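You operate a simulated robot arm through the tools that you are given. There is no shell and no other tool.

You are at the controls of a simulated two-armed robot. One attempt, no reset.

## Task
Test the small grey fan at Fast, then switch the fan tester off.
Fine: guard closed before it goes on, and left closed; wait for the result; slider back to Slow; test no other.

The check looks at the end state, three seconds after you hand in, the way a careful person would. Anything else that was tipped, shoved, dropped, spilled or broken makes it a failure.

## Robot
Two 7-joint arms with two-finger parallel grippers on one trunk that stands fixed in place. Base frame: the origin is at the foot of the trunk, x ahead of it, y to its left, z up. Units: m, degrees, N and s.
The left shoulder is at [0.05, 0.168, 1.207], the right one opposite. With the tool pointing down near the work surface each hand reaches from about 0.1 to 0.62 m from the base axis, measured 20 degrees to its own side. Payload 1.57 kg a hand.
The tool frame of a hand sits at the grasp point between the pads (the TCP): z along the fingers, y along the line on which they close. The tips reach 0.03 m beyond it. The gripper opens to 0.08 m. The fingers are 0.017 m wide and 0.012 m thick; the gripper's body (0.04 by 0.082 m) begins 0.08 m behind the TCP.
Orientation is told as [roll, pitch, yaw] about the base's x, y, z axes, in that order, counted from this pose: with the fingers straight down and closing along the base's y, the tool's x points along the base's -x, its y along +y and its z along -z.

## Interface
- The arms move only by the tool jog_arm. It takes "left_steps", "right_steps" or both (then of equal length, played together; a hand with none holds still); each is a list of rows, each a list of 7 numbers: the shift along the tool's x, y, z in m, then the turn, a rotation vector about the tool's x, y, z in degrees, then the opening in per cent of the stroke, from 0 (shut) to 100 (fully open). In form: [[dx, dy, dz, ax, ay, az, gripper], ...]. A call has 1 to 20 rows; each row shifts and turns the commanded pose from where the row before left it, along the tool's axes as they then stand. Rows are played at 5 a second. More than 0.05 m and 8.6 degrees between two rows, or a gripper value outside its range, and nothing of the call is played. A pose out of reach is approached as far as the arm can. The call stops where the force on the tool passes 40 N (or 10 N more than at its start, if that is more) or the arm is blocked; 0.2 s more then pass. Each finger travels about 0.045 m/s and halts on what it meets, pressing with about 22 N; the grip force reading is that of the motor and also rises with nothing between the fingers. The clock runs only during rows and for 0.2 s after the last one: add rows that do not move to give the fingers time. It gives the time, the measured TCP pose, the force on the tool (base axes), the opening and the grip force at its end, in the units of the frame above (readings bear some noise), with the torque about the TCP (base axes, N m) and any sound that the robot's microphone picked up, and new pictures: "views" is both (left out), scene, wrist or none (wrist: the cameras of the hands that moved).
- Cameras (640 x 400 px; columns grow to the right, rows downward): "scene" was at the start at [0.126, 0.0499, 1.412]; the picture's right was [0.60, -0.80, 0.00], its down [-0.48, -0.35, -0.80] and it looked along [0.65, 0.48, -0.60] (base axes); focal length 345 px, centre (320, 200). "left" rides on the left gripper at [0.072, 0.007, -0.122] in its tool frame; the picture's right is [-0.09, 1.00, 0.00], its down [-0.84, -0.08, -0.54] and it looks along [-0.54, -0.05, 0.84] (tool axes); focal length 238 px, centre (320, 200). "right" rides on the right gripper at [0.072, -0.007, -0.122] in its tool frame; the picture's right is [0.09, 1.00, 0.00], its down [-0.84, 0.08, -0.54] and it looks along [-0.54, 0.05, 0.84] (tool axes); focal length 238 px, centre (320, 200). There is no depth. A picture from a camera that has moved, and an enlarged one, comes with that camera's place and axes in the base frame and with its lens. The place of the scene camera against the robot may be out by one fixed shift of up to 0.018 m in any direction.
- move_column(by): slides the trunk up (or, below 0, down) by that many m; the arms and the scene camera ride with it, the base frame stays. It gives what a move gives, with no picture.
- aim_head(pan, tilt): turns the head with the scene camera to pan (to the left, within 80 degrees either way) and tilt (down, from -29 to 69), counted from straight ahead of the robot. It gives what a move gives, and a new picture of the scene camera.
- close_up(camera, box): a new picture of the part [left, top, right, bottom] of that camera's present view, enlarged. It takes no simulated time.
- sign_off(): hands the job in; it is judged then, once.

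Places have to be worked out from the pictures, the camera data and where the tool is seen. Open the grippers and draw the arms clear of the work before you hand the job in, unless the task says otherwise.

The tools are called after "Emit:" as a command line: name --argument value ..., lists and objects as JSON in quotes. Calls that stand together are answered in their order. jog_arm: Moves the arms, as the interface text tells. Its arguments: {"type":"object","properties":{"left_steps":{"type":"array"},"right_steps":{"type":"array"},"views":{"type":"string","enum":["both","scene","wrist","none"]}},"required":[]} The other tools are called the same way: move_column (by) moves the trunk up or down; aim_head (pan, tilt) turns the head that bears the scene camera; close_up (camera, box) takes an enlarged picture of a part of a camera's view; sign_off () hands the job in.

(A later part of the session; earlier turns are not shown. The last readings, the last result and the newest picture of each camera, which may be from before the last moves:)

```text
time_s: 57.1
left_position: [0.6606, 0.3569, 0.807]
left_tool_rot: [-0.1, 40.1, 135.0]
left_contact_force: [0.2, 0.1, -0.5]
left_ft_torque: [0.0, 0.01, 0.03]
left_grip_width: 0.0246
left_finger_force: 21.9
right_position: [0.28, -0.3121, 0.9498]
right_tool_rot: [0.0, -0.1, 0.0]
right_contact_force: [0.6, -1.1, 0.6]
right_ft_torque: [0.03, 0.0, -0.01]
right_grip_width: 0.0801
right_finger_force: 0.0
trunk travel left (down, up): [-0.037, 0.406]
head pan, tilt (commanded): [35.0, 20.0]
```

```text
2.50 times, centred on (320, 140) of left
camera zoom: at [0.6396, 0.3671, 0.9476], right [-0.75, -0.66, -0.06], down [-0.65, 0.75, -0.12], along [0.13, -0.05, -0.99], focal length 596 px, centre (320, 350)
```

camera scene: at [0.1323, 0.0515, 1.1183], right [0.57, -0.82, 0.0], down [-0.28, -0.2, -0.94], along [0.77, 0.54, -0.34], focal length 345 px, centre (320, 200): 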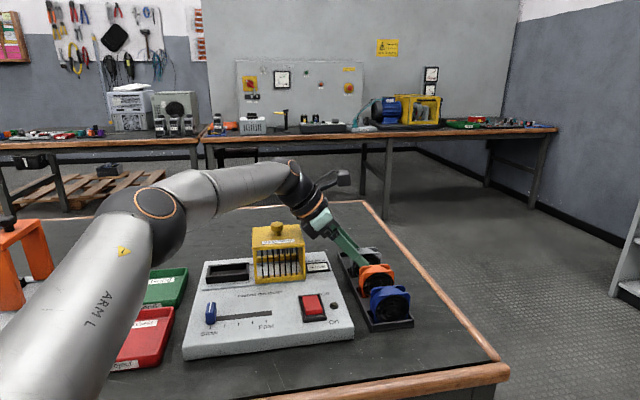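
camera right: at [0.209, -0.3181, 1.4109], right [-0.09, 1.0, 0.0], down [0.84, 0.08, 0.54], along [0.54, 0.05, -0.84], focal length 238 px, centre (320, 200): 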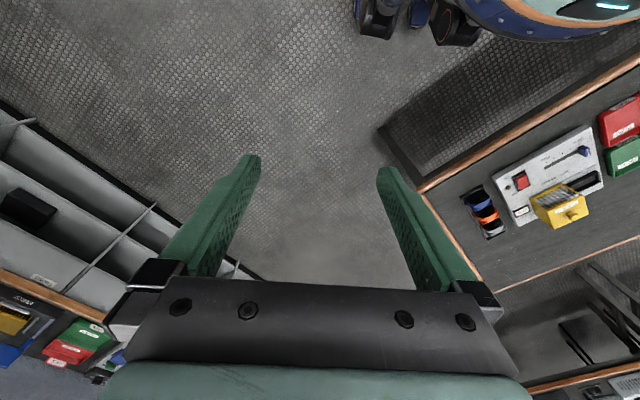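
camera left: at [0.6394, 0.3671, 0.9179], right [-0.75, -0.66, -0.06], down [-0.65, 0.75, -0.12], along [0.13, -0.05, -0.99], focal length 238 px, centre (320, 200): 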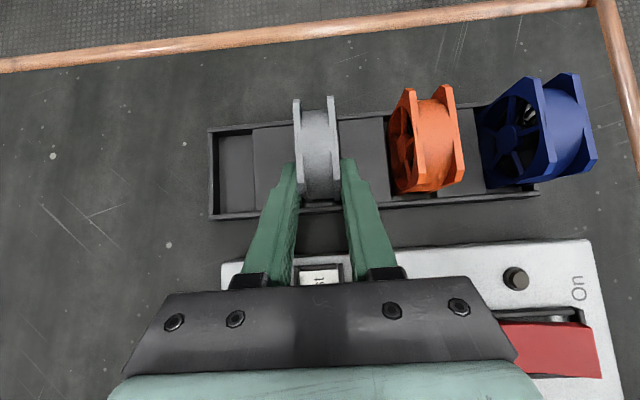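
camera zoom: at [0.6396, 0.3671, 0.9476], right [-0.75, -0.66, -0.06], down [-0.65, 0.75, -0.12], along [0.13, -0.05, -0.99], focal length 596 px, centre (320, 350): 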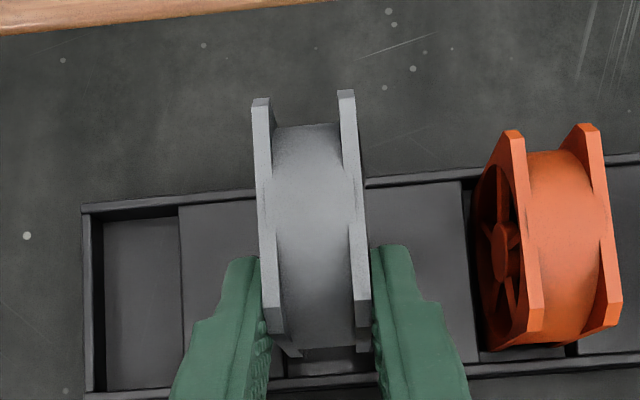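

The fan lifted cleanly and upright; rack and other fans didn't move. I'll lift another 0.15 m so the fan passes well above the guard knob.

Emit:
move_column --by 0.15

Emit:
aim_head --pan 38 --tilt 30

```text
time_s: 58.8
left_position: [0.6612, 0.3561, 0.9582]
left_tool_rot: [-0.3, 40.1, 134.9]
left_contact_force: [1.3, 0.5, -1.4]
left_ft_torque: [0.01, 0.01, -0.01]
left_grip_width: 0.0246
left_finger_force: 22.0
right_position: [0.2808, -0.3113, 1.0997]
right_tool_rot: [0.1, -0.1, 0.0]
right_contact_force: [0.7, 0.6, -0.1]
right_ft_torque: [-0.02, -0.01, 0.02]
right_grip_width: 0.0798
right_finger_force: 0.0
trunk travel left (down, up): [-0.187, 0.256]
head pan, tilt (commanded): [35.0, 20.0]
```

```text
time_s: 59.5
left_position: [0.6606, 0.3562, 0.958]
left_tool_rot: [-0.2, 40.1, 135.0]
left_contact_force: [0.0, 0.1, -1.1]
left_ft_torque: [0.02, 0.03, 0.0]
left_grip_width: 0.0245
left_finger_force: 22.1
right_position: [0.2806, -0.3112, 1.1008]
right_tool_rot: [0.1, -0.1, -0.1]
right_contact_force: [-0.3, -0.6, -0.8]
right_ft_torque: [-0.02, -0.02, 0.03]
right_grip_width: 0.0801
right_finger_force: 0.0
trunk travel left (down, up): [-0.187, 0.256]
head pan, tilt (commanded): [38.0, 30.0]
camera scene: at [0.1273, 0.0538, 1.2343], right [0.62, -0.79, 0.0], down [-0.39, -0.31, -0.87], along [0.68, 0.53, -0.5], focal length 345 px, centre (320, 200)
```

scene: 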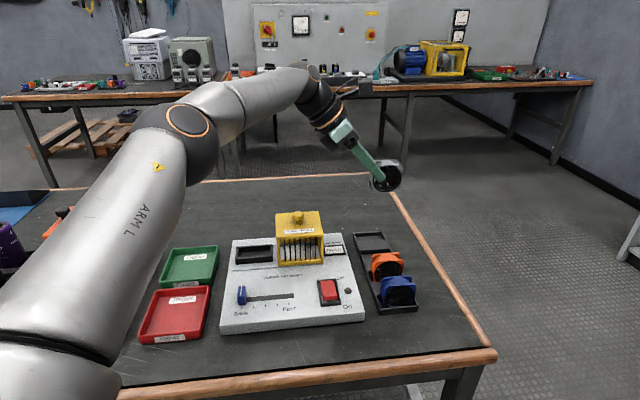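

The fan is held upright at about z 0.90 (bottom). I'll carry it left over the guard to above the nest.

Emit:
jog_arm --left_steps '[[-0.03485, 0, -0.02925, 0, 0, 0, 10], [-0.03485, 0, -0.02925, 0, 0, 0, 10], [-0.03485, 0, -0.02925, 0, 0, 0, 10], [-0.03485, 0, -0.02925, 0, 0, 0, 10], [-0.03485, 0, -0.02925, 0, 0, 0, 10], [-0.03485, 0, -0.02925, 0, 0, 0, 10], [0, 0, 0, 0, 0, 0, 10]]' --views "both"

Emit:
close_up --camera "left" --box '[220, 60, 420, 220]'

```text
time_s: 61.1
left_position: [0.4667, 0.5521, 0.9586]
left_tool_rot: [-0.1, 40.2, 135.0]
left_contact_force: [0.8, 0.5, -0.5]
left_ft_torque: [-0.03, 0.01, -0.03]
left_grip_width: 0.0246
left_finger_force: 22.1
right_position: [0.2801, -0.312, 1.0996]
right_tool_rot: [0.1, -0.2, 0.0]
right_contact_force: [-0.3, 1.6, -0.3]
right_ft_torque: [-0.01, -0.02, -0.01]
right_grip_width: 0.0801
right_finger_force: 0.0
trunk travel left (down, up): [-0.187, 0.256]
head pan, tilt (commanded): [38.0, 30.0]
camera scene: at [0.1271, 0.0539, 1.2343], right [0.62, -0.79, 0.0], down [-0.39, -0.31, -0.87], along [0.68, 0.53, -0.5], focal length 345 px, centre (320, 200)
camera left: at [0.4449, 0.5621, 1.0982], right [-0.75, -0.66, -0.06], down [-0.65, 0.75, -0.12], along [0.13, -0.05, -0.99], focal length 238 px, centre (320, 200)
```

scene: 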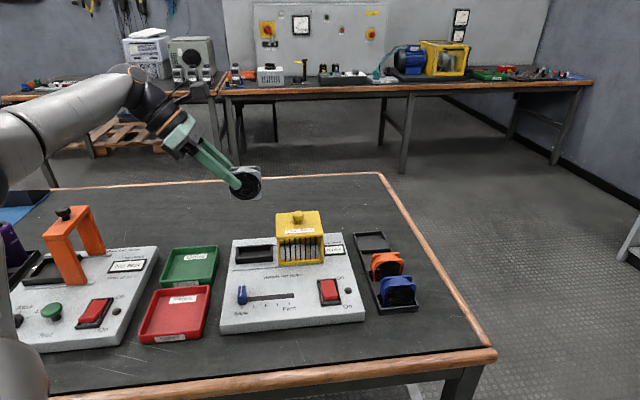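
left: 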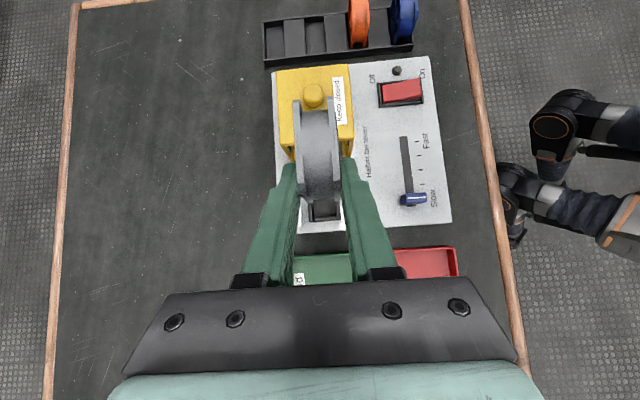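

```text
2.50 times, centred on (320, 140) of left
camera zoom: at [0.4449, 0.5621, 1.0982], right [-0.75, -0.66, -0.06], down [-0.65, 0.75, -0.12], along [0.13, -0.05, -0.99], focal length 596 px, centre (320, 350)
```

zoom: 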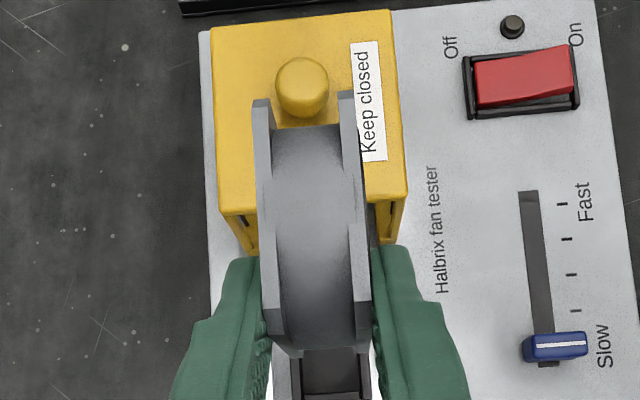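

The fan is above the nest area (fan centre ≈ U 0.033, W 0.720). To measure the nest exactly I'll shift the hand aside temporarily so the nest is visible to the wrist camera.

Emit:
jog_arm --left_steps '[[-0.023, 0.035, -0.0193, 0, 0, 0, 10], [-0.023, 0.035, -0.0193, 0, 0, 0, 10], [0, 0, 0, 0, 0, 0, 10], [0, 0, 0, 0, 0, 0, 10]]' --views "wrist"

Emit:
close_up --camera "left" --box '[190, 60, 350, 180]'

Emit:
close_up --camera "scene" --box '[220, 200, 350, 280]'

```text
time_s: 62.1
left_position: [0.3739, 0.545, 0.9599]
left_tool_rot: [-0.1, 40.1, 135.0]
left_contact_force: [0.2, -0.1, -0.4]
left_ft_torque: [0.02, 0.04, 0.02]
left_grip_width: 0.0243
left_finger_force: 21.2
right_position: [0.2797, -0.3124, 1.1005]
right_tool_rot: [0.1, -0.1, 0.1]
right_contact_force: [0.5, -0.6, 0.2]
right_ft_torque: [-0.02, 0.0, 0.02]
right_grip_width: 0.0799
right_finger_force: 0.0
trunk travel left (down, up): [-0.187, 0.256]
head pan, tilt (commanded): [38.0, 30.0]
camera left: at [0.3527, 0.5564, 1.0994], right [-0.75, -0.66, -0.06], down [-0.65, 0.75, -0.12], along [0.13, -0.05, -0.99], focal length 238 px, centre (320, 200)
```

left: 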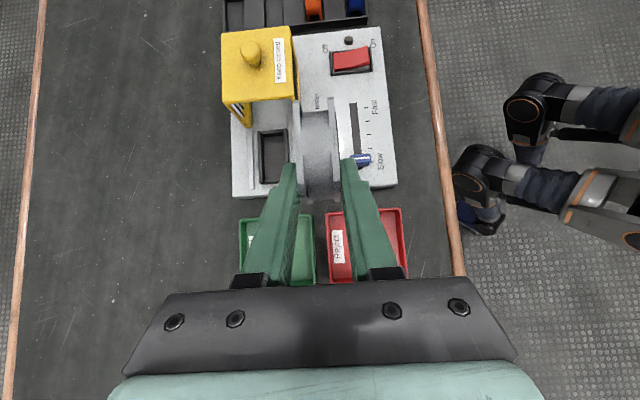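

```text
3.33 times, centred on (270, 120) of left
camera zoom: at [0.3527, 0.5564, 1.0994], right [-0.75, -0.66, -0.06], down [-0.65, 0.75, -0.12], along [0.13, -0.05, -0.99], focal length 794 px, centre (487, 467)
```

zoom: 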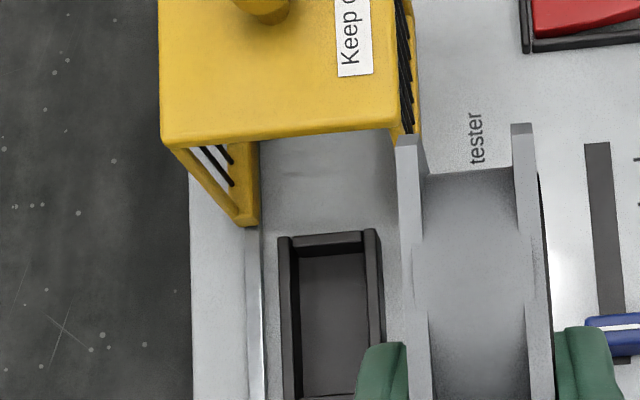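

```text
4.92 times, centred on (285, 240) of scene
camera zoom: at [0.1273, 0.0537, 1.2342], right [0.62, -0.79, 0.0], down [-0.39, -0.31, -0.87], along [0.68, 0.53, -0.5], focal length 1697 px, centre (492, 3)
```

zoom: 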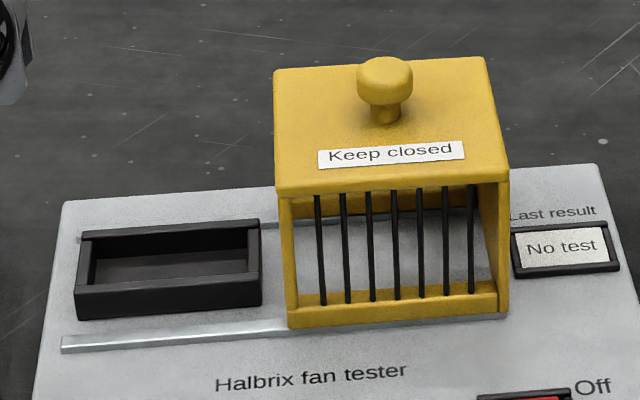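

The nest is visible now; I'll zoom on its whole outline to get its inner dimensions.

Emit:
close_up --camera "left" --box '[235, 115, 325, 205]'

Emit:
close_up --camera "scene" --box '[230, 230, 290, 270]'

```text
4.44 times, centred on (280, 160) of left
camera zoom: at [0.3527, 0.5564, 1.0994], right [-0.75, -0.66, -0.06], down [-0.65, 0.75, -0.12], along [0.13, -0.05, -0.99], focal length 1059 px, centre (498, 378)
```

zoom: 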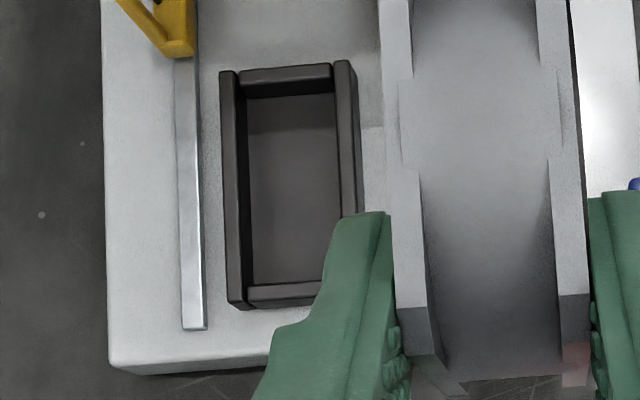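

```text
10.00 times, centred on (260, 250) of scene
camera zoom: at [0.1273, 0.0537, 1.2342], right [0.62, -0.79, 0.0], down [-0.39, -0.31, -0.87], along [0.68, 0.53, -0.5], focal length 3448 px, centre (920, -300)
```

zoom: 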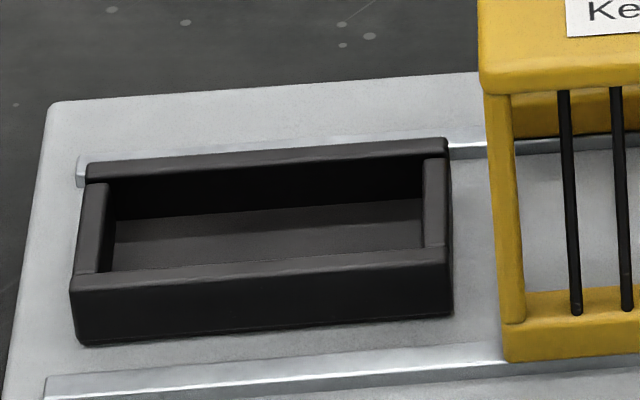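

Nest inner space is about 67×33 mm centred at U 0.0325, W 0.723, with walls ~16 mm tall; the fan (60×25) fits. The target TCP is U 0.060, W 0.723; I'll move there at height.

Emit:
jog_arm --left_steps '[[0.02335, -0.03665, 0.0196, 0, 0, 0, 10], [0.02335, -0.03665, 0.0196, 0, 0, 0, 10], [0, 0, 0, 0, 0, 0, 10], [0, 0, 0, 0, 0, 0, 10]]' --views "none"

```text
time_s: 63.1
left_position: [0.4699, 0.5512, 0.9569]
left_tool_rot: [-0.2, 40.2, 135.0]
left_contact_force: [-0.7, 0.1, -0.6]
left_ft_torque: [-0.03, 0.02, 0.0]
left_grip_width: 0.0246
left_finger_force: 21.6
right_position: [0.2808, -0.3106, 1.1]
right_tool_rot: [0.1, -0.1, 0.0]
right_contact_force: [0.0, 0.4, 0.7]
right_ft_torque: [-0.04, 0.02, -0.03]
right_grip_width: 0.0801
right_finger_force: 0.1
trunk travel left (down, up): [-0.187, 0.256]
head pan, tilt (commanded): [38.0, 30.0]
```

Position is good (U 0.0575, W 0.722). I'll lower to TCP z≈0.84 (fan bottom ~0.785, above the nest walls) with a small correction, then check pictures.

Emit:
jog_arm --left_steps '[[-0.0257, -0.0003, 0.0293, 0, 0, 0, 10], [-0.0257, -0.0003, 0.0293, 0, 0, 0, 10], [-0.0257, -0.0004, 0.0294, 0, 0, 0, 10], [0, 0, 0, 0, 0, 0, 10], [0, 0, 0, 0, 0, 0, 10]]' --views "both"

Emit:
close_up --camera "scene" --box '[210, 190, 330, 280]'

Emit:
close_up --camera "left" --box '[240, 90, 400, 220]'

```text
time_s: 64.3
left_position: [0.4704, 0.5543, 0.8408]
left_tool_rot: [-0.2, 40.1, 135.1]
left_contact_force: [-0.1, 0.3, -0.7]
left_ft_torque: [0.06, 0.0, 0.01]
left_grip_width: 0.025
left_finger_force: 22.1
right_position: [0.279, -0.3116, 1.0991]
right_tool_rot: [0.0, -0.2, 0.0]
right_contact_force: [0.1, -0.4, 0.2]
right_ft_torque: [-0.04, -0.01, -0.01]
right_grip_width: 0.08
right_finger_force: 0.1
trunk travel left (down, up): [-0.187, 0.256]
head pan, tilt (commanded): [38.0, 30.0]
camera scene: at [0.1273, 0.0537, 1.2343], right [0.62, -0.79, 0.0], down [-0.39, -0.31, -0.87], along [0.68, 0.53, -0.5], focal length 345 px, centre (320, 200)
camera left: at [0.4486, 0.5654, 0.981], right [-0.75, -0.66, -0.06], down [-0.65, 0.75, -0.12], along [0.13, -0.05, -0.99], focal length 238 px, centre (320, 200)
```

scene: 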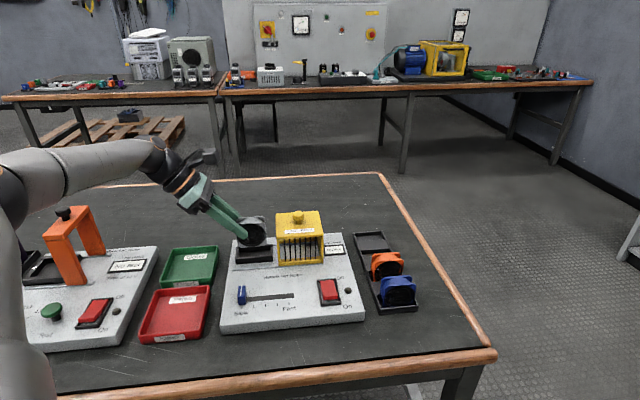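
left: 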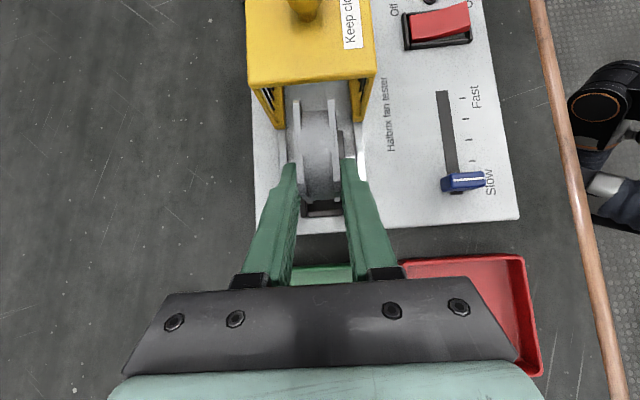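

```text
4.44 times, centred on (270, 235) of scene
camera zoom: at [0.1273, 0.0537, 1.2343], right [0.62, -0.79, 0.0], down [-0.39, -0.31, -0.87], along [0.68, 0.53, -0.5], focal length 1532 px, centre (542, 44)
```

zoom: 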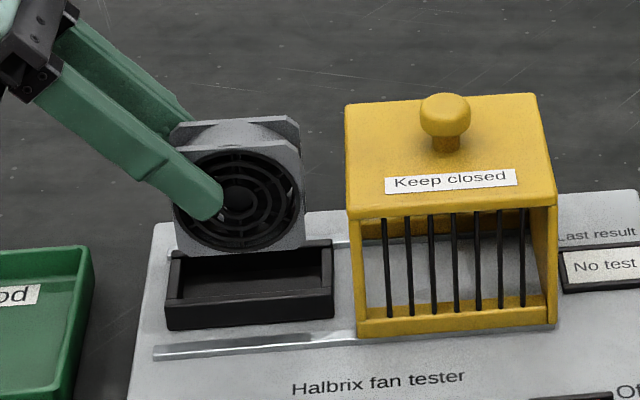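

```text
3.08 times, centred on (320, 155) of left
camera zoom: at [0.4486, 0.5654, 0.981], right [-0.75, -0.66, -0.06], down [-0.65, 0.75, -0.12], along [0.13, -0.05, -0.99], focal length 733 px, centre (320, 338)
```

zoom: 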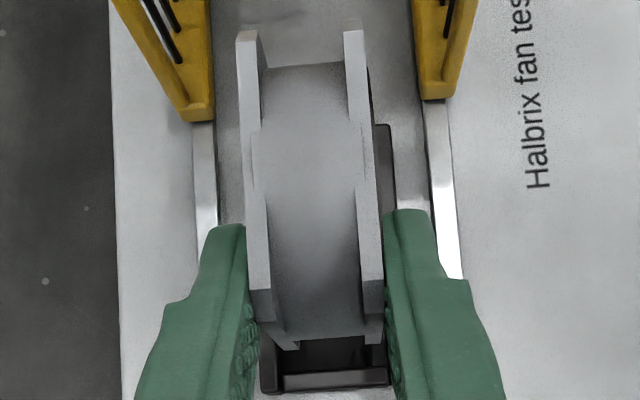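

Fan is aligned over the nest within ~1 mm. I'll lower in small steps into the nest, watching the force.

Emit:
jog_arm --left_steps '[[-0.0045, 0.0005, 0.00536, 0, 0, 0, 10], [-0.0045, 0.0005, 0.00536, 0, 0, 0, 10], [-0.0045, 0, 0.00536, 0, 0, 0, 10], [0, 0, 0, 0, 0, 0, 10]]' --views "none"

Emit:
close_up --camera "scene" --box '[210, 190, 330, 280]'

Emit:
close_up --camera "left" --box '[240, 90, 400, 220]'

```text
time_s: 65.3
left_position: [0.4686, 0.5524, 0.8188]
left_tool_rot: [-0.2, 40.2, 135.0]
left_contact_force: [-0.1, -0.6, -1.6]
left_ft_torque: [0.03, 0.02, 0.01]
left_grip_width: 0.0245
left_finger_force: 22.0
right_position: [0.2794, -0.3117, 1.0997]
right_tool_rot: [0.2, -0.1, 0.0]
right_contact_force: [0.7, 0.4, 0.0]
right_ft_torque: [-0.04, 0.04, -0.01]
right_grip_width: 0.08
right_finger_force: 0.1
trunk travel left (down, up): [-0.187, 0.256]
head pan, tilt (commanded): [38.0, 30.0]
```

```text
4.44 times, centred on (270, 235) of scene
camera zoom: at [0.1273, 0.0538, 1.2343], right [0.62, -0.79, 0.0], down [-0.39, -0.31, -0.87], along [0.68, 0.53, -0.5], focal length 1532 px, centre (542, 44)
```

zoom: 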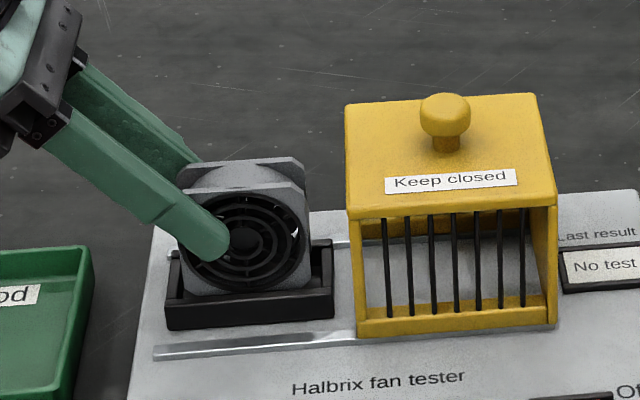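

```text
3.08 times, centred on (320, 155) of left
camera zoom: at [0.4477, 0.5636, 0.9586], right [-0.75, -0.66, -0.06], down [-0.65, 0.75, -0.13], along [0.13, -0.05, -0.99], focal length 733 px, centre (320, 338)
```

zoom: 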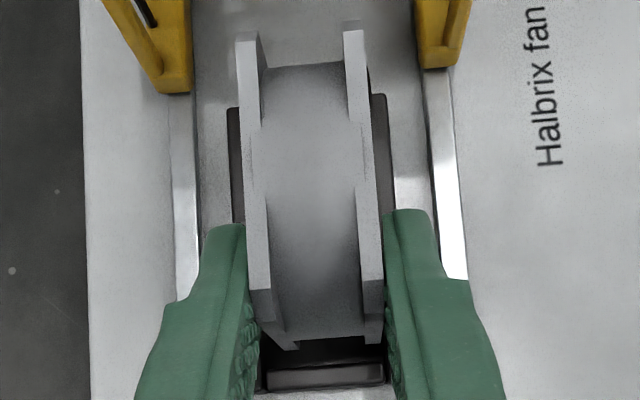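

The fan is entering the nest between its walls with no contact force. I'll continue down slowly until it seats.

Emit:
jog_arm --left_steps '[[-0.0026, 0, 0.0031, 0, 0, 0, 10], [-0.0026, 0, 0.0031, 0, 0, 0, 10], [0, 0, 0, 0, 0, 0, 10]]' --views "none"

```text
time_s: 66.2
left_position: [0.4691, 0.5513, 0.8114]
left_tool_rot: [-0.2, 40.1, 135.1]
left_contact_force: [-0.4, -0.3, -0.2]
left_ft_torque: [0.0, 0.03, 0.0]
left_grip_width: 0.0241
left_finger_force: 22.2
right_position: [0.2802, -0.3125, 1.0984]
right_tool_rot: [0.1, -0.1, 0.1]
right_contact_force: [0.3, 0.3, 0.0]
right_ft_torque: [-0.02, 0.02, -0.01]
right_grip_width: 0.0801
right_finger_force: 0.0
trunk travel left (down, up): [-0.187, 0.256]
head pan, tilt (commanded): [38.0, 30.0]
```

Still no contact at z 0.811. Continuing with 2–3 mm steps.

Emit:
jog_arm --left_steps '[[-0.0016, 0, 0.0019, 0, 0, 0, 10], [0, 0, 0, 0, 0, 0, 10]]' --views "none"

Emit:
jog_arm --left_steps '[[-0.0016, 0, 0.0019, 0, 0, 0, 10], [0, 0, 0, 0, 0, 0, 10]]' --views "none"

```text
time_s: 66.8
left_position: [0.4699, 0.5515, 0.8085]
left_tool_rot: [-0.2, 40.0, 135.0]
left_contact_force: [-0.3, 0.1, -1.1]
left_ft_torque: [0.03, 0.05, -0.03]
left_grip_width: 0.0246
left_finger_force: 22.3
right_position: [0.2812, -0.3122, 1.1003]
right_tool_rot: [0.0, 0.0, 0.0]
right_contact_force: [-0.1, -0.7, -0.1]
right_ft_torque: [-0.01, 0.01, 0.02]
right_grip_width: 0.08
right_finger_force: 0.1
trunk travel left (down, up): [-0.187, 0.256]
head pan, tilt (commanded): [38.0, 30.0]
```

```text
time_s: 67.3
left_position: [0.4705, 0.5507, 0.807]
left_tool_rot: [-0.2, 40.2, 134.9]
left_contact_force: [-1.0, 1.6, 5.4]
left_ft_torque: [-0.04, 0.01, -0.02]
left_grip_width: 0.0245
left_finger_force: 21.9
right_position: [0.2808, -0.3129, 1.1001]
right_tool_rot: [0.1, -0.2, 0.0]
right_contact_force: [0.2, 1.1, 0.3]
right_ft_torque: [0.0, -0.03, -0.03]
right_grip_width: 0.0801
right_finger_force: 0.0
trunk travel left (down, up): [-0.187, 0.256]
head pan, tilt (commanded): [38.0, 30.0]
```

Upward force of 5.4 N at z 0.807: the fan is seated on the nest floor. I'll verify and then open the fingers moderately.

Emit:
close_up --camera "scene" --box '[210, 190, 330, 280]'

Emit:
jog_arm --left_steps '[[0, 0, 0, 0, 0, 0, 35], [0, 0, 0, 0, 0, 0, 42], [0, 0, 0, 0, 0, 0, 50], [0, 0, 0, 0, 0, 0, 55], [0, 0, 0, 0, 0, 0, 55]]' --views "both"

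Emit:
close_up --camera "scene" --box '[210, 190, 330, 280]'

Emit:
close_up --camera "left" --box '[240, 90, 400, 220]'

```text
4.44 times, centred on (270, 235) of scene
camera zoom: at [0.1268, 0.0534, 1.2344], right [0.62, -0.79, 0.0], down [-0.39, -0.31, -0.87], along [0.68, 0.53, -0.5], focal length 1532 px, centre (542, 44)
```

zoom: 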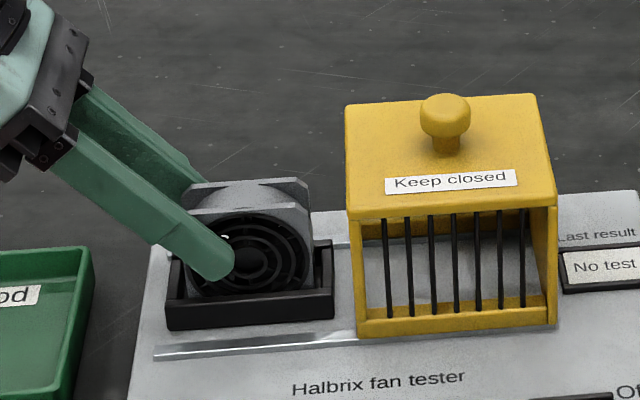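

```text
time_s: 68.5
left_position: [0.4696, 0.5525, 0.8072]
left_tool_rot: [-0.1, 40.2, 134.9]
left_contact_force: [-1.2, -0.6, -0.2]
left_ft_torque: [0.0, -0.01, -0.01]
left_grip_width: 0.0441
left_finger_force: 0.1
right_position: [0.2803, -0.3119, 1.0993]
right_tool_rot: [0.1, -0.1, 0.0]
right_contact_force: [-0.2, -0.1, -0.3]
right_ft_torque: [0.03, -0.02, 0.02]
right_grip_width: 0.0798
right_finger_force: 0.2
trunk travel left (down, up): [-0.187, 0.256]
head pan, tilt (commanded): [38.0, 30.0]
camera scene: at [0.1272, 0.0537, 1.2343], right [0.62, -0.79, 0.0], down [-0.39, -0.31, -0.87], along [0.68, 0.53, -0.5], focal length 345 px, centre (320, 200)
camera left: at [0.4483, 0.5634, 0.9457], right [-0.75, -0.66, -0.06], down [-0.65, 0.75, -0.12], along [0.13, -0.05, -0.99], focal length 238 px, centre (320, 200)
```

scene: 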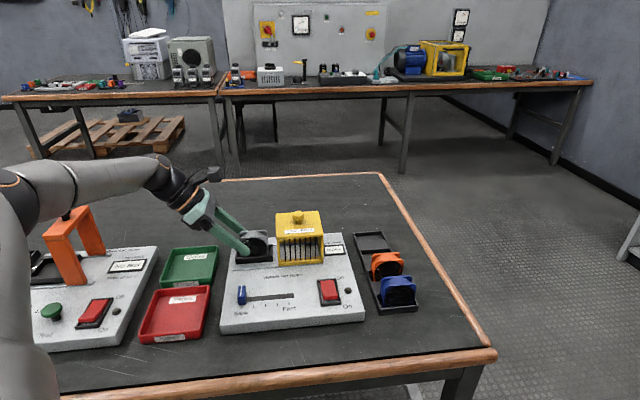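
left: 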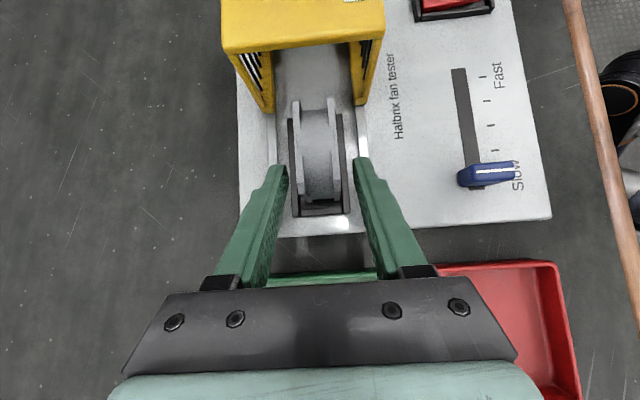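

```text
4.44 times, centred on (270, 235) of scene
camera zoom: at [0.1272, 0.0537, 1.2343], right [0.62, -0.79, 0.0], down [-0.39, -0.31, -0.87], along [0.68, 0.53, -0.5], focal length 1532 px, centre (542, 44)
```

zoom: 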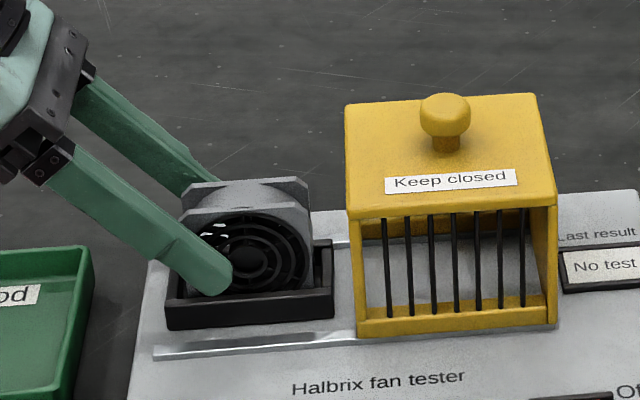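

```text
3.08 times, centred on (320, 155) of left
camera zoom: at [0.4483, 0.5634, 0.9457], right [-0.75, -0.66, -0.06], down [-0.65, 0.75, -0.12], along [0.13, -0.05, -0.99], focal length 733 px, centre (320, 338)
```

zoom: 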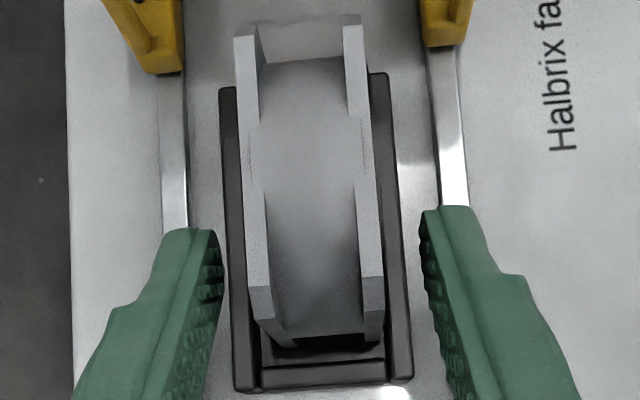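

The fan stands upright in the nest and the fingers are free on both sides. I'll withdraw along the tool axis and then look at the fan again.

Emit:
jog_arm --left_steps '[[0, 0, -0.03, 0, 0, 0, 55], [0, 0, -0.04, 0, 0, 0, 55], [0, 0, -0.04, 0, 0, 0, 55], [0, 0, 0, 0, 0, 0, 55]]' --views "both"

Emit:
close_up --camera "scene" --box '[210, 190, 350, 290]'

Emit:
close_up --camera "left" --box '[220, 20, 420, 170]'

```text
time_s: 69.5
left_position: [0.419, 0.6028, 0.8918]
left_tool_rot: [-0.1, 40.1, 135.0]
left_contact_force: [-0.1, -0.3, 1.0]
left_ft_torque: [-0.01, 0.0, 0.03]
left_grip_width: 0.0441
left_finger_force: 0.1
right_position: [0.2814, -0.312, 1.1003]
right_tool_rot: [0.1, 0.0, 0.1]
right_contact_force: [-0.4, -0.1, 0.0]
right_ft_torque: [-0.02, 0.01, 0.01]
right_grip_width: 0.0802
right_finger_force: 0.0
trunk travel left (down, up): [-0.187, 0.256]
head pan, tilt (commanded): [38.0, 30.0]
camera scene: at [0.1272, 0.0538, 1.2343], right [0.62, -0.79, 0.0], down [-0.39, -0.31, -0.87], along [0.68, 0.53, -0.5], focal length 345 px, centre (320, 200)
camera left: at [0.3979, 0.6137, 1.0316], right [-0.75, -0.66, -0.06], down [-0.65, 0.75, -0.12], along [0.13, -0.05, -0.99], focal length 238 px, centre (320, 200)
```

scene: 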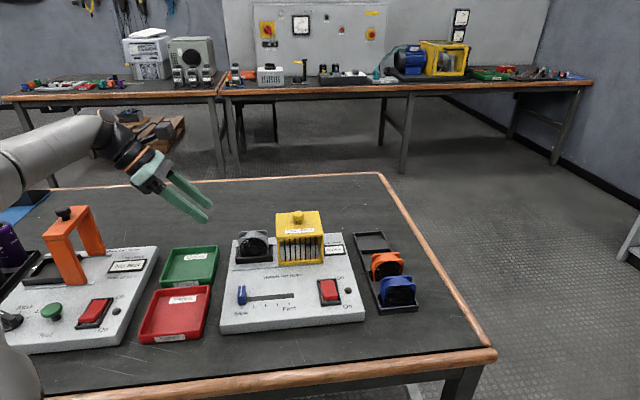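
left: 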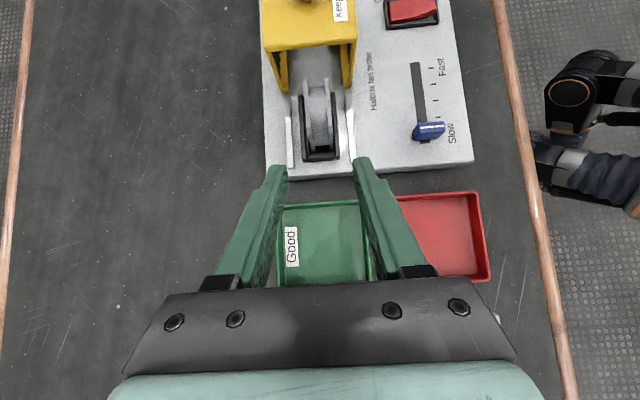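

```text
4.00 times, centred on (280, 240) of scene
camera zoom: at [0.1272, 0.0538, 1.2343], right [0.62, -0.79, 0.0], down [-0.39, -0.31, -0.87], along [0.68, 0.53, -0.5], focal length 1379 px, centre (480, 40)
```

zoom: 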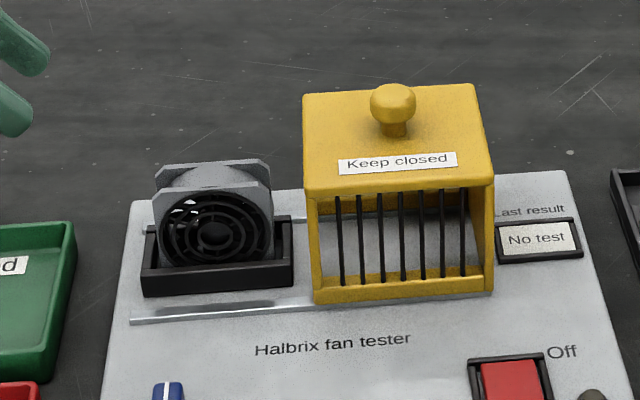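

```text
2.67 times, centred on (320, 95) of left
camera zoom: at [0.3979, 0.6137, 1.0316], right [-0.75, -0.66, -0.06], down [-0.65, 0.75, -0.12], along [0.13, -0.05, -0.99], focal length 636 px, centre (320, 480)
```

zoom: 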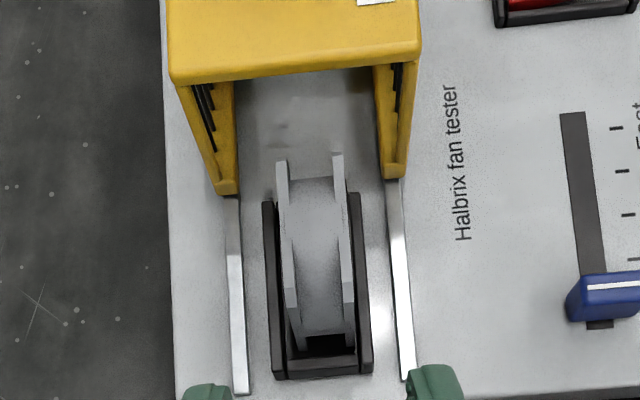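

The fan is seated well and the guard's left side is open to slide over it. Next I'll raise the hand and bring it above the guard knob.

Emit:
jog_arm --left_steps '[[0.0289, 0, -0.0345, 0, 0, 0, 70], [0.03485, 0, 0.02925, 0, 0, 0, 70], [0.03485, 0, 0.02925, 0, 0, 0, 70], [0.03485, 0, 0.02925, 0, 0, 0, 70], [0.03485, 0, 0.02925, 0, 0, 0, 70], [0, 0, 0, 0, 0, 0, 70], [0, 0, 0, 0, 0, 0, 70]]' --views "both"

Emit:
close_up --camera "left" --box '[220, 90, 420, 240]'

Emit:
close_up --camera "scene" --box '[210, 150, 350, 290]'

```text
time_s: 71.2
left_position: [0.5495, 0.4718, 0.9355]
left_tool_rot: [-0.2, 40.3, 135.0]
left_contact_force: [-0.5, -0.4, 0.0]
left_ft_torque: [0.02, -0.02, -0.01]
left_grip_width: 0.0561
left_finger_force: 0.0
right_position: [0.2804, -0.3126, 1.0989]
right_tool_rot: [0.1, -0.1, 0.0]
right_contact_force: [0.5, 0.4, 0.8]
right_ft_torque: [-0.02, -0.02, -0.04]
right_grip_width: 0.0801
right_finger_force: 0.0
trunk travel left (down, up): [-0.187, 0.256]
head pan, tilt (commanded): [38.0, 30.0]
camera scene: at [0.1272, 0.0538, 1.2343], right [0.62, -0.79, 0.0], down [-0.39, -0.31, -0.87], along [0.68, 0.53, -0.5], focal length 345 px, centre (320, 200)
camera left: at [0.5265, 0.4834, 1.0755], right [-0.75, -0.66, -0.06], down [-0.65, 0.75, -0.13], along [0.13, -0.05, -0.99], focal length 238 px, centre (320, 200)
```

scene: 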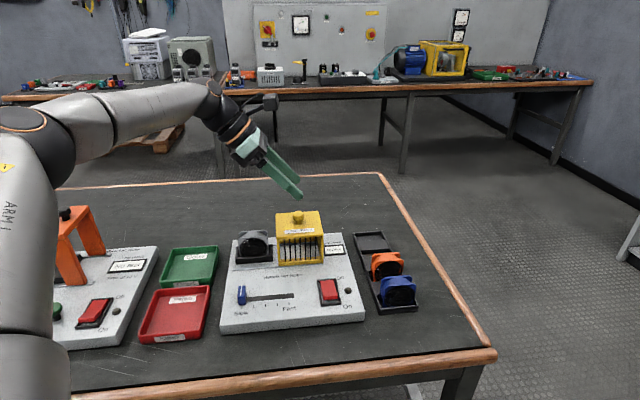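
left: 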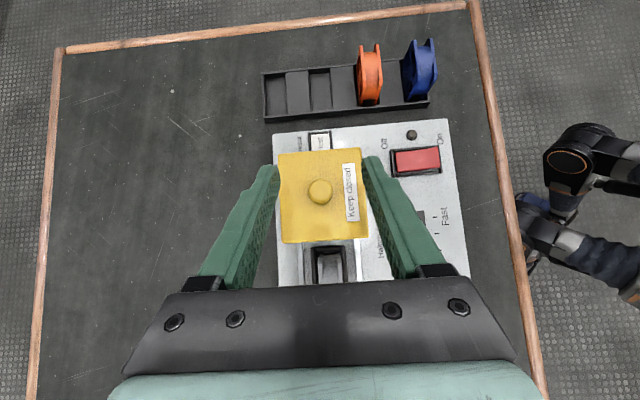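

```text
2.67 times, centred on (320, 165) of left
camera zoom: at [0.5265, 0.4834, 1.0755], right [-0.75, -0.66, -0.06], down [-0.65, 0.75, -0.13], along [0.13, -0.05, -0.99], focal length 636 px, centre (320, 293)
```

zoom: 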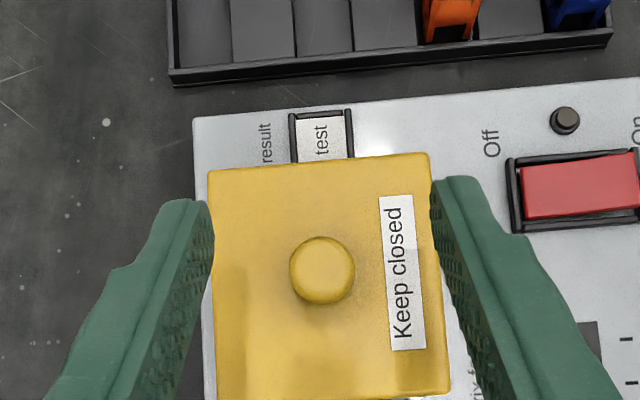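

```text
2.86 times, centred on (280, 220) of scene
camera zoom: at [0.1272, 0.0538, 1.2343], right [0.62, -0.79, 0.0], down [-0.39, -0.31, -0.87], along [0.68, 0.53, -0.5], focal length 985 px, centre (434, 143)
```

zoom: 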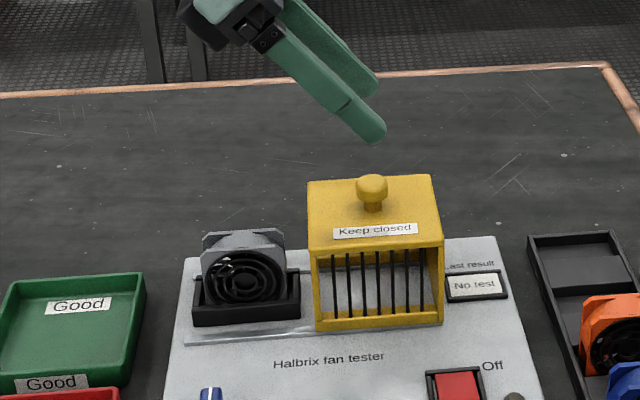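

The knob centre is at U −0.068, W 0.7245 (23 mm wide, top ≈0.85). I'll lower the open fingers around it, keeping the tips just above the guard's top plate.

Emit:
jog_arm --left_steps '[[-0.0152, -0.0008, 0.017, 0, 0, 0, 70], [-0.0152, -0.0008, 0.017, 0, 0, 0, 70], [-0.0152, -0.0008, 0.017, 0, 0, 0, 70], [0, 0, 0, 0, 0, 0, 70], [0, 0, 0, 0, 0, 0, 60]]' --views "wrist"

Emit:
close_up --camera "scene" --box '[230, 150, 350, 270]'

Emit:
close_up --camera "left" --box '[240, 100, 400, 240]'

```text
time_s: 72.3
left_position: [0.5476, 0.4761, 0.8639]
left_tool_rot: [-0.1, 40.1, 135.0]
left_contact_force: [0.7, -0.1, -0.1]
left_ft_torque: [0.02, 0.02, 0.0]
left_grip_width: 0.0478
left_finger_force: 0.0
right_position: [0.2793, -0.312, 1.0996]
right_tool_rot: [0.0, 0.0, 0.1]
right_contact_force: [0.3, -0.2, -0.2]
right_ft_torque: [-0.03, -0.03, -0.01]
right_grip_width: 0.0801
right_finger_force: 0.0
trunk travel left (down, up): [-0.187, 0.256]
head pan, tilt (commanded): [38.0, 30.0]
camera left: at [0.5265, 0.4866, 1.0051], right [-0.75, -0.66, -0.06], down [-0.65, 0.75, -0.13], along [0.13, -0.05, -0.99], focal length 238 px, centre (320, 200)
```

left: 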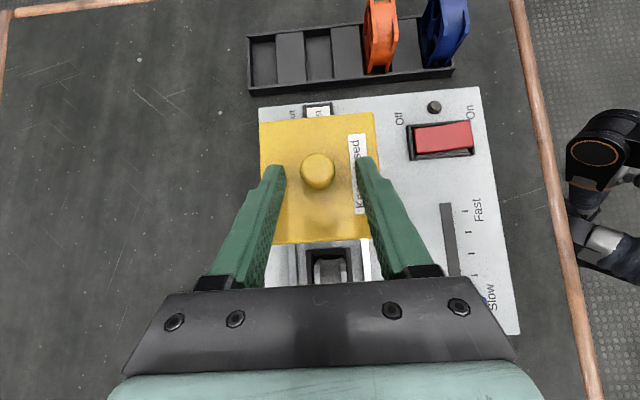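

```text
3.33 times, centred on (290, 210) of scene
camera zoom: at [0.1272, 0.0537, 1.2343], right [0.62, -0.79, 0.0], down [-0.39, -0.31, -0.87], along [0.68, 0.53, -0.5], focal length 1149 px, centre (420, 167)
```

zoom: 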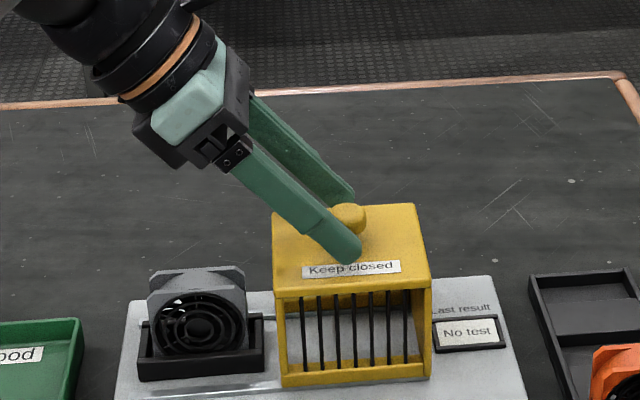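

```text
2.86 times, centred on (320, 170) of left
camera zoom: at [0.5265, 0.4866, 1.0051], right [-0.75, -0.66, -0.06], down [-0.65, 0.75, -0.13], along [0.13, -0.05, -0.99], focal length 681 px, centre (320, 286)
```

zoom: 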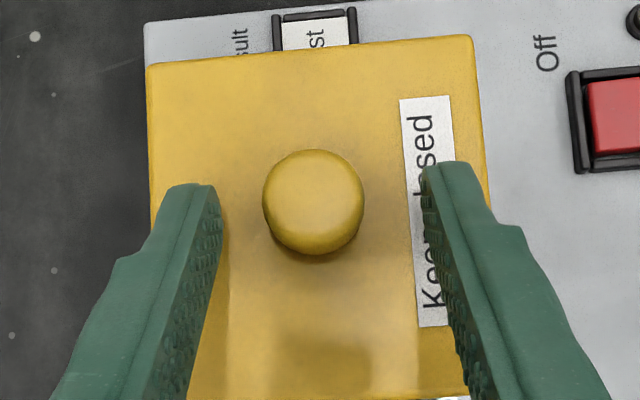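

The fingers straddle the knob with tips just past its centre and no contact. I'll close on the knob.

Emit:
jog_arm --left_steps '[[0, 0, 0, 0, 0, 0, 40], [0, 0, 0, 0, 0, 0, 30], [0, 0, 0, 0, 0, 0, 15], [0, 0, 0, 0, 0, 0, 5], [0, 0, 0, 0, 0, 0, 5]]' --views "wrist"

Emit:
close_up --camera "left" --box '[240, 100, 400, 240]'

```text
time_s: 73.5
left_position: [0.5477, 0.4769, 0.8655]
left_tool_rot: [-0.3, 40.2, 135.0]
left_contact_force: [7.1, 6.6, 0.1]
left_ft_torque: [0.21, 0.07, 0.22]
left_grip_width: 0.0237
left_finger_force: 35.4
right_position: [0.2804, -0.3117, 1.0994]
right_tool_rot: [0.2, 0.1, 0.0]
right_contact_force: [1.1, 0.7, -0.7]
right_ft_torque: [-0.01, -0.03, 0.0]
right_grip_width: 0.0801
right_finger_force: 0.0
trunk travel left (down, up): [-0.187, 0.256]
head pan, tilt (commanded): [38.0, 30.0]
camera left: at [0.527, 0.4875, 1.0051], right [-0.75, -0.66, -0.06], down [-0.65, 0.75, -0.13], along [0.13, -0.05, -0.99], focal length 238 px, centre (320, 200)
```

left: 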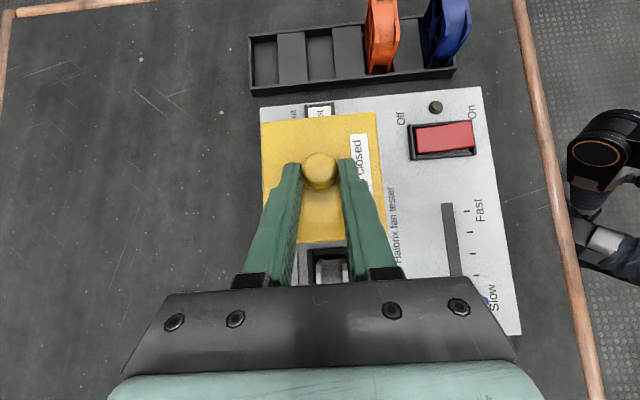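

```text
2.86 times, centred on (320, 170) of left
camera zoom: at [0.527, 0.4875, 1.0051], right [-0.75, -0.66, -0.06], down [-0.65, 0.75, -0.13], along [0.13, -0.05, -0.99], focal length 681 px, centre (320, 286)
```

zoom: 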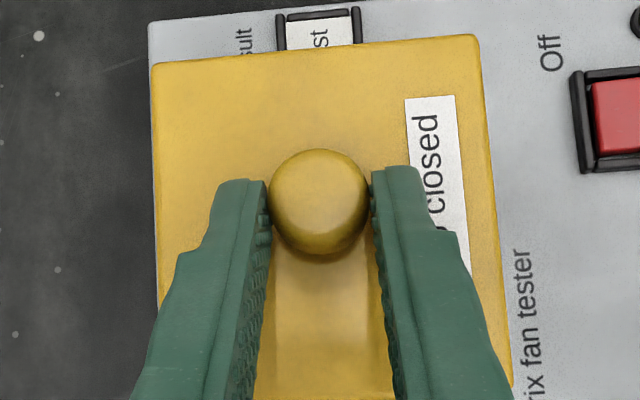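

The knob is held (23.7 mm, lateral 9.7 N offset). I'll ease the lateral load by 1 mm and slide the guard 2 cm to the left to check it moves freely.

Emit:
jog_arm --left_steps '[[0, -0.0012, 0, 0, 0, 0, 5], [-0.00766, 0, -0.00643, 0, 0, 0, 5], [-0.00766, 0, -0.00643, 0, 0, 0, 5], [0, 0, 0, 0, 0, 0, 5]]' --views "wrist"

Emit:
close_up --camera "scene" --box '[220, 170, 350, 280]'

```text
time_s: 74.5
left_position: [0.5335, 0.4916, 0.8656]
left_tool_rot: [0.0, 40.1, 135.0]
left_contact_force: [0.3, -1.0, -5.3]
left_ft_torque: [-0.6, -0.58, -0.06]
left_grip_width: 0.0237
left_finger_force: 35.6
right_position: [0.2809, -0.3118, 1.1001]
right_tool_rot: [0.1, -0.1, 0.0]
right_contact_force: [0.0, 0.5, 0.8]
right_ft_torque: [0.0, -0.01, 0.02]
right_grip_width: 0.08
right_finger_force: 0.0
trunk travel left (down, up): [-0.187, 0.256]
head pan, tilt (commanded): [38.0, 30.0]
camera left: at [0.5131, 0.5026, 1.0052], right [-0.75, -0.65, -0.06], down [-0.64, 0.75, -0.12], along [0.13, -0.06, -0.99], focal length 238 px, centre (320, 200)
```

left: 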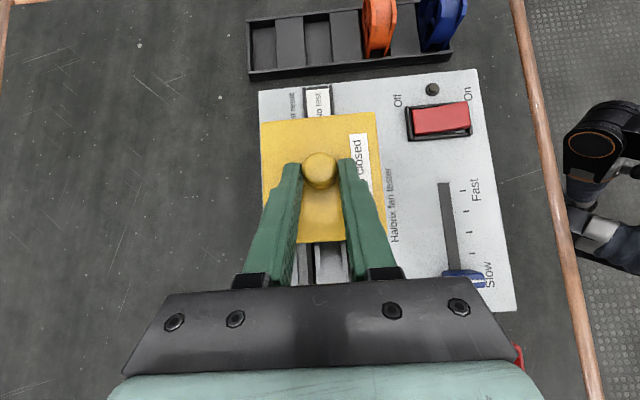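

```text
3.64 times, centred on (285, 225) of scene
camera zoom: at [0.1276, 0.0541, 1.2342], right [0.62, -0.79, 0.0], down [-0.39, -0.31, -0.87], along [0.68, 0.53, -0.5], focal length 1254 px, centre (447, 109)
```

zoom: 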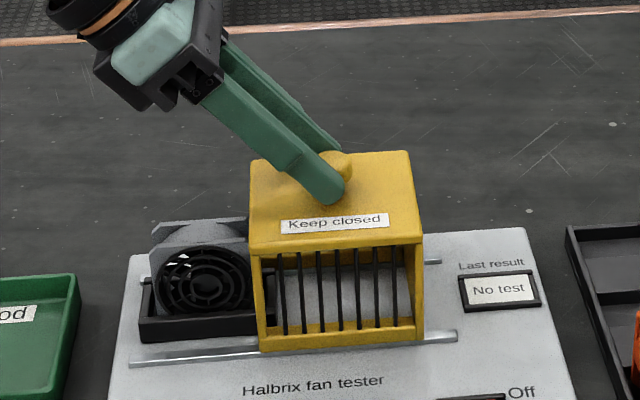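

The guard slides freely and the fan stays put. I'll ease down 1.5 mm (the hand is slightly lifting the guard) and continue sliding left in small steps.

Emit:
jog_arm --left_steps '[[-0.0009, 0, 0.0011, 0, 0, 0, 5], [-0.00766, 0, -0.00643, 0, 0, 0, 5], [-0.00766, 0, -0.00643, 0, 0, 0, 5], [-0.00766, 0, -0.00643, 0, 0, 0, 5], [0, 0, 0, 0, 0, 0, 5]]' --views "none"

Emit:
close_up --camera "scene" --box '[220, 170, 350, 280]'

```text
time_s: 75.8
left_position: [0.5125, 0.5124, 0.8651]
left_tool_rot: [-0.2, 40.1, 134.8]
left_contact_force: [-5.5, -4.8, 1.7]
left_ft_torque: [0.03, 0.22, -0.35]
left_grip_width: 0.0235
left_finger_force: 35.5
right_position: [0.2795, -0.312, 1.0991]
right_tool_rot: [0.3, -0.1, -0.1]
right_contact_force: [-0.1, -1.0, -0.4]
right_ft_torque: [0.0, -0.04, 0.02]
right_grip_width: 0.0798
right_finger_force: 0.1
trunk travel left (down, up): [-0.187, 0.256]
head pan, tilt (commanded): [38.0, 30.0]
```

```text
3.64 times, centred on (285, 225) of scene
camera zoom: at [0.1266, 0.0531, 1.2344], right [0.62, -0.79, 0.0], down [-0.39, -0.31, -0.87], along [0.68, 0.53, -0.5], focal length 1254 px, centre (447, 109)
```

zoom: 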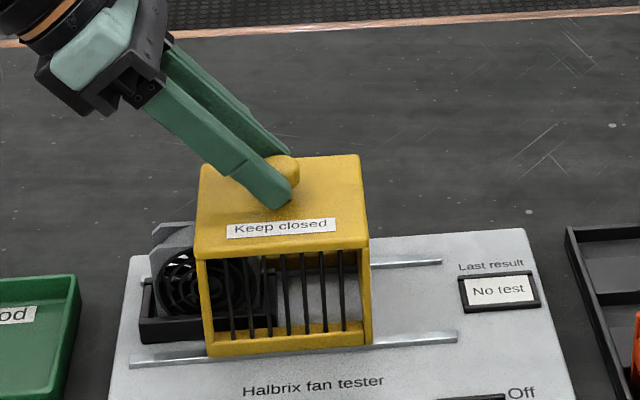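

The guard is passing over the fan cleanly (5 cm travelled). I'll continue another 4 cm with a tiny lateral correction.

Emit:
jog_arm --left_steps '[[-0.00766, 0.0006, -0.00643, 0, 0, 0, 5], [-0.00766, 0, -0.00643, 0, 0, 0, 5], [-0.00766, 0, -0.00643, 0, 0, 0, 5], [-0.00766, 0, -0.00643, 0, 0, 0, 5], [0, 0, 0, 0, 0, 0, 5]]' --views "none"

Emit:
close_up --camera "scene" --box '[220, 170, 350, 280]'

```text
time_s: 77.0
left_position: [0.4836, 0.5415, 0.8662]
left_tool_rot: [-0.1, 40.1, 134.9]
left_contact_force: [-4.3, -4.8, -0.5]
left_ft_torque: [-0.26, 0.01, -0.13]
left_grip_width: 0.0236
left_finger_force: 35.4
right_position: [0.28, -0.3124, 1.1003]
right_tool_rot: [0.1, -0.2, 0.0]
right_contact_force: [0.6, 0.5, 0.1]
right_ft_torque: [0.0, 0.02, -0.02]
right_grip_width: 0.0799
right_finger_force: 0.0
trunk travel left (down, up): [-0.187, 0.256]
head pan, tilt (commanded): [38.0, 30.0]
```

```text
3.64 times, centred on (285, 225) of scene
camera zoom: at [0.1269, 0.0534, 1.2343], right [0.62, -0.79, 0.0], down [-0.39, -0.31, -0.87], along [0.68, 0.53, -0.5], focal length 1254 px, centre (447, 109)
```

zoom: 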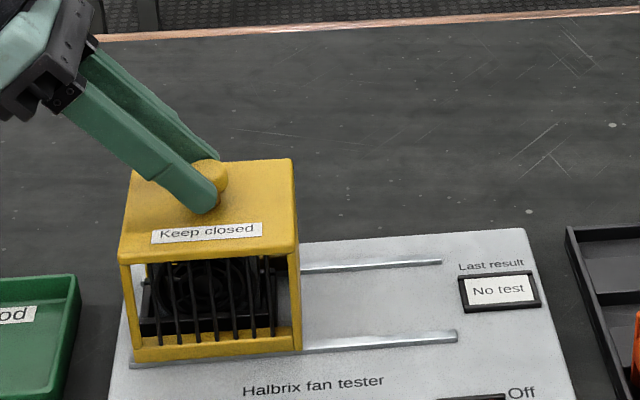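

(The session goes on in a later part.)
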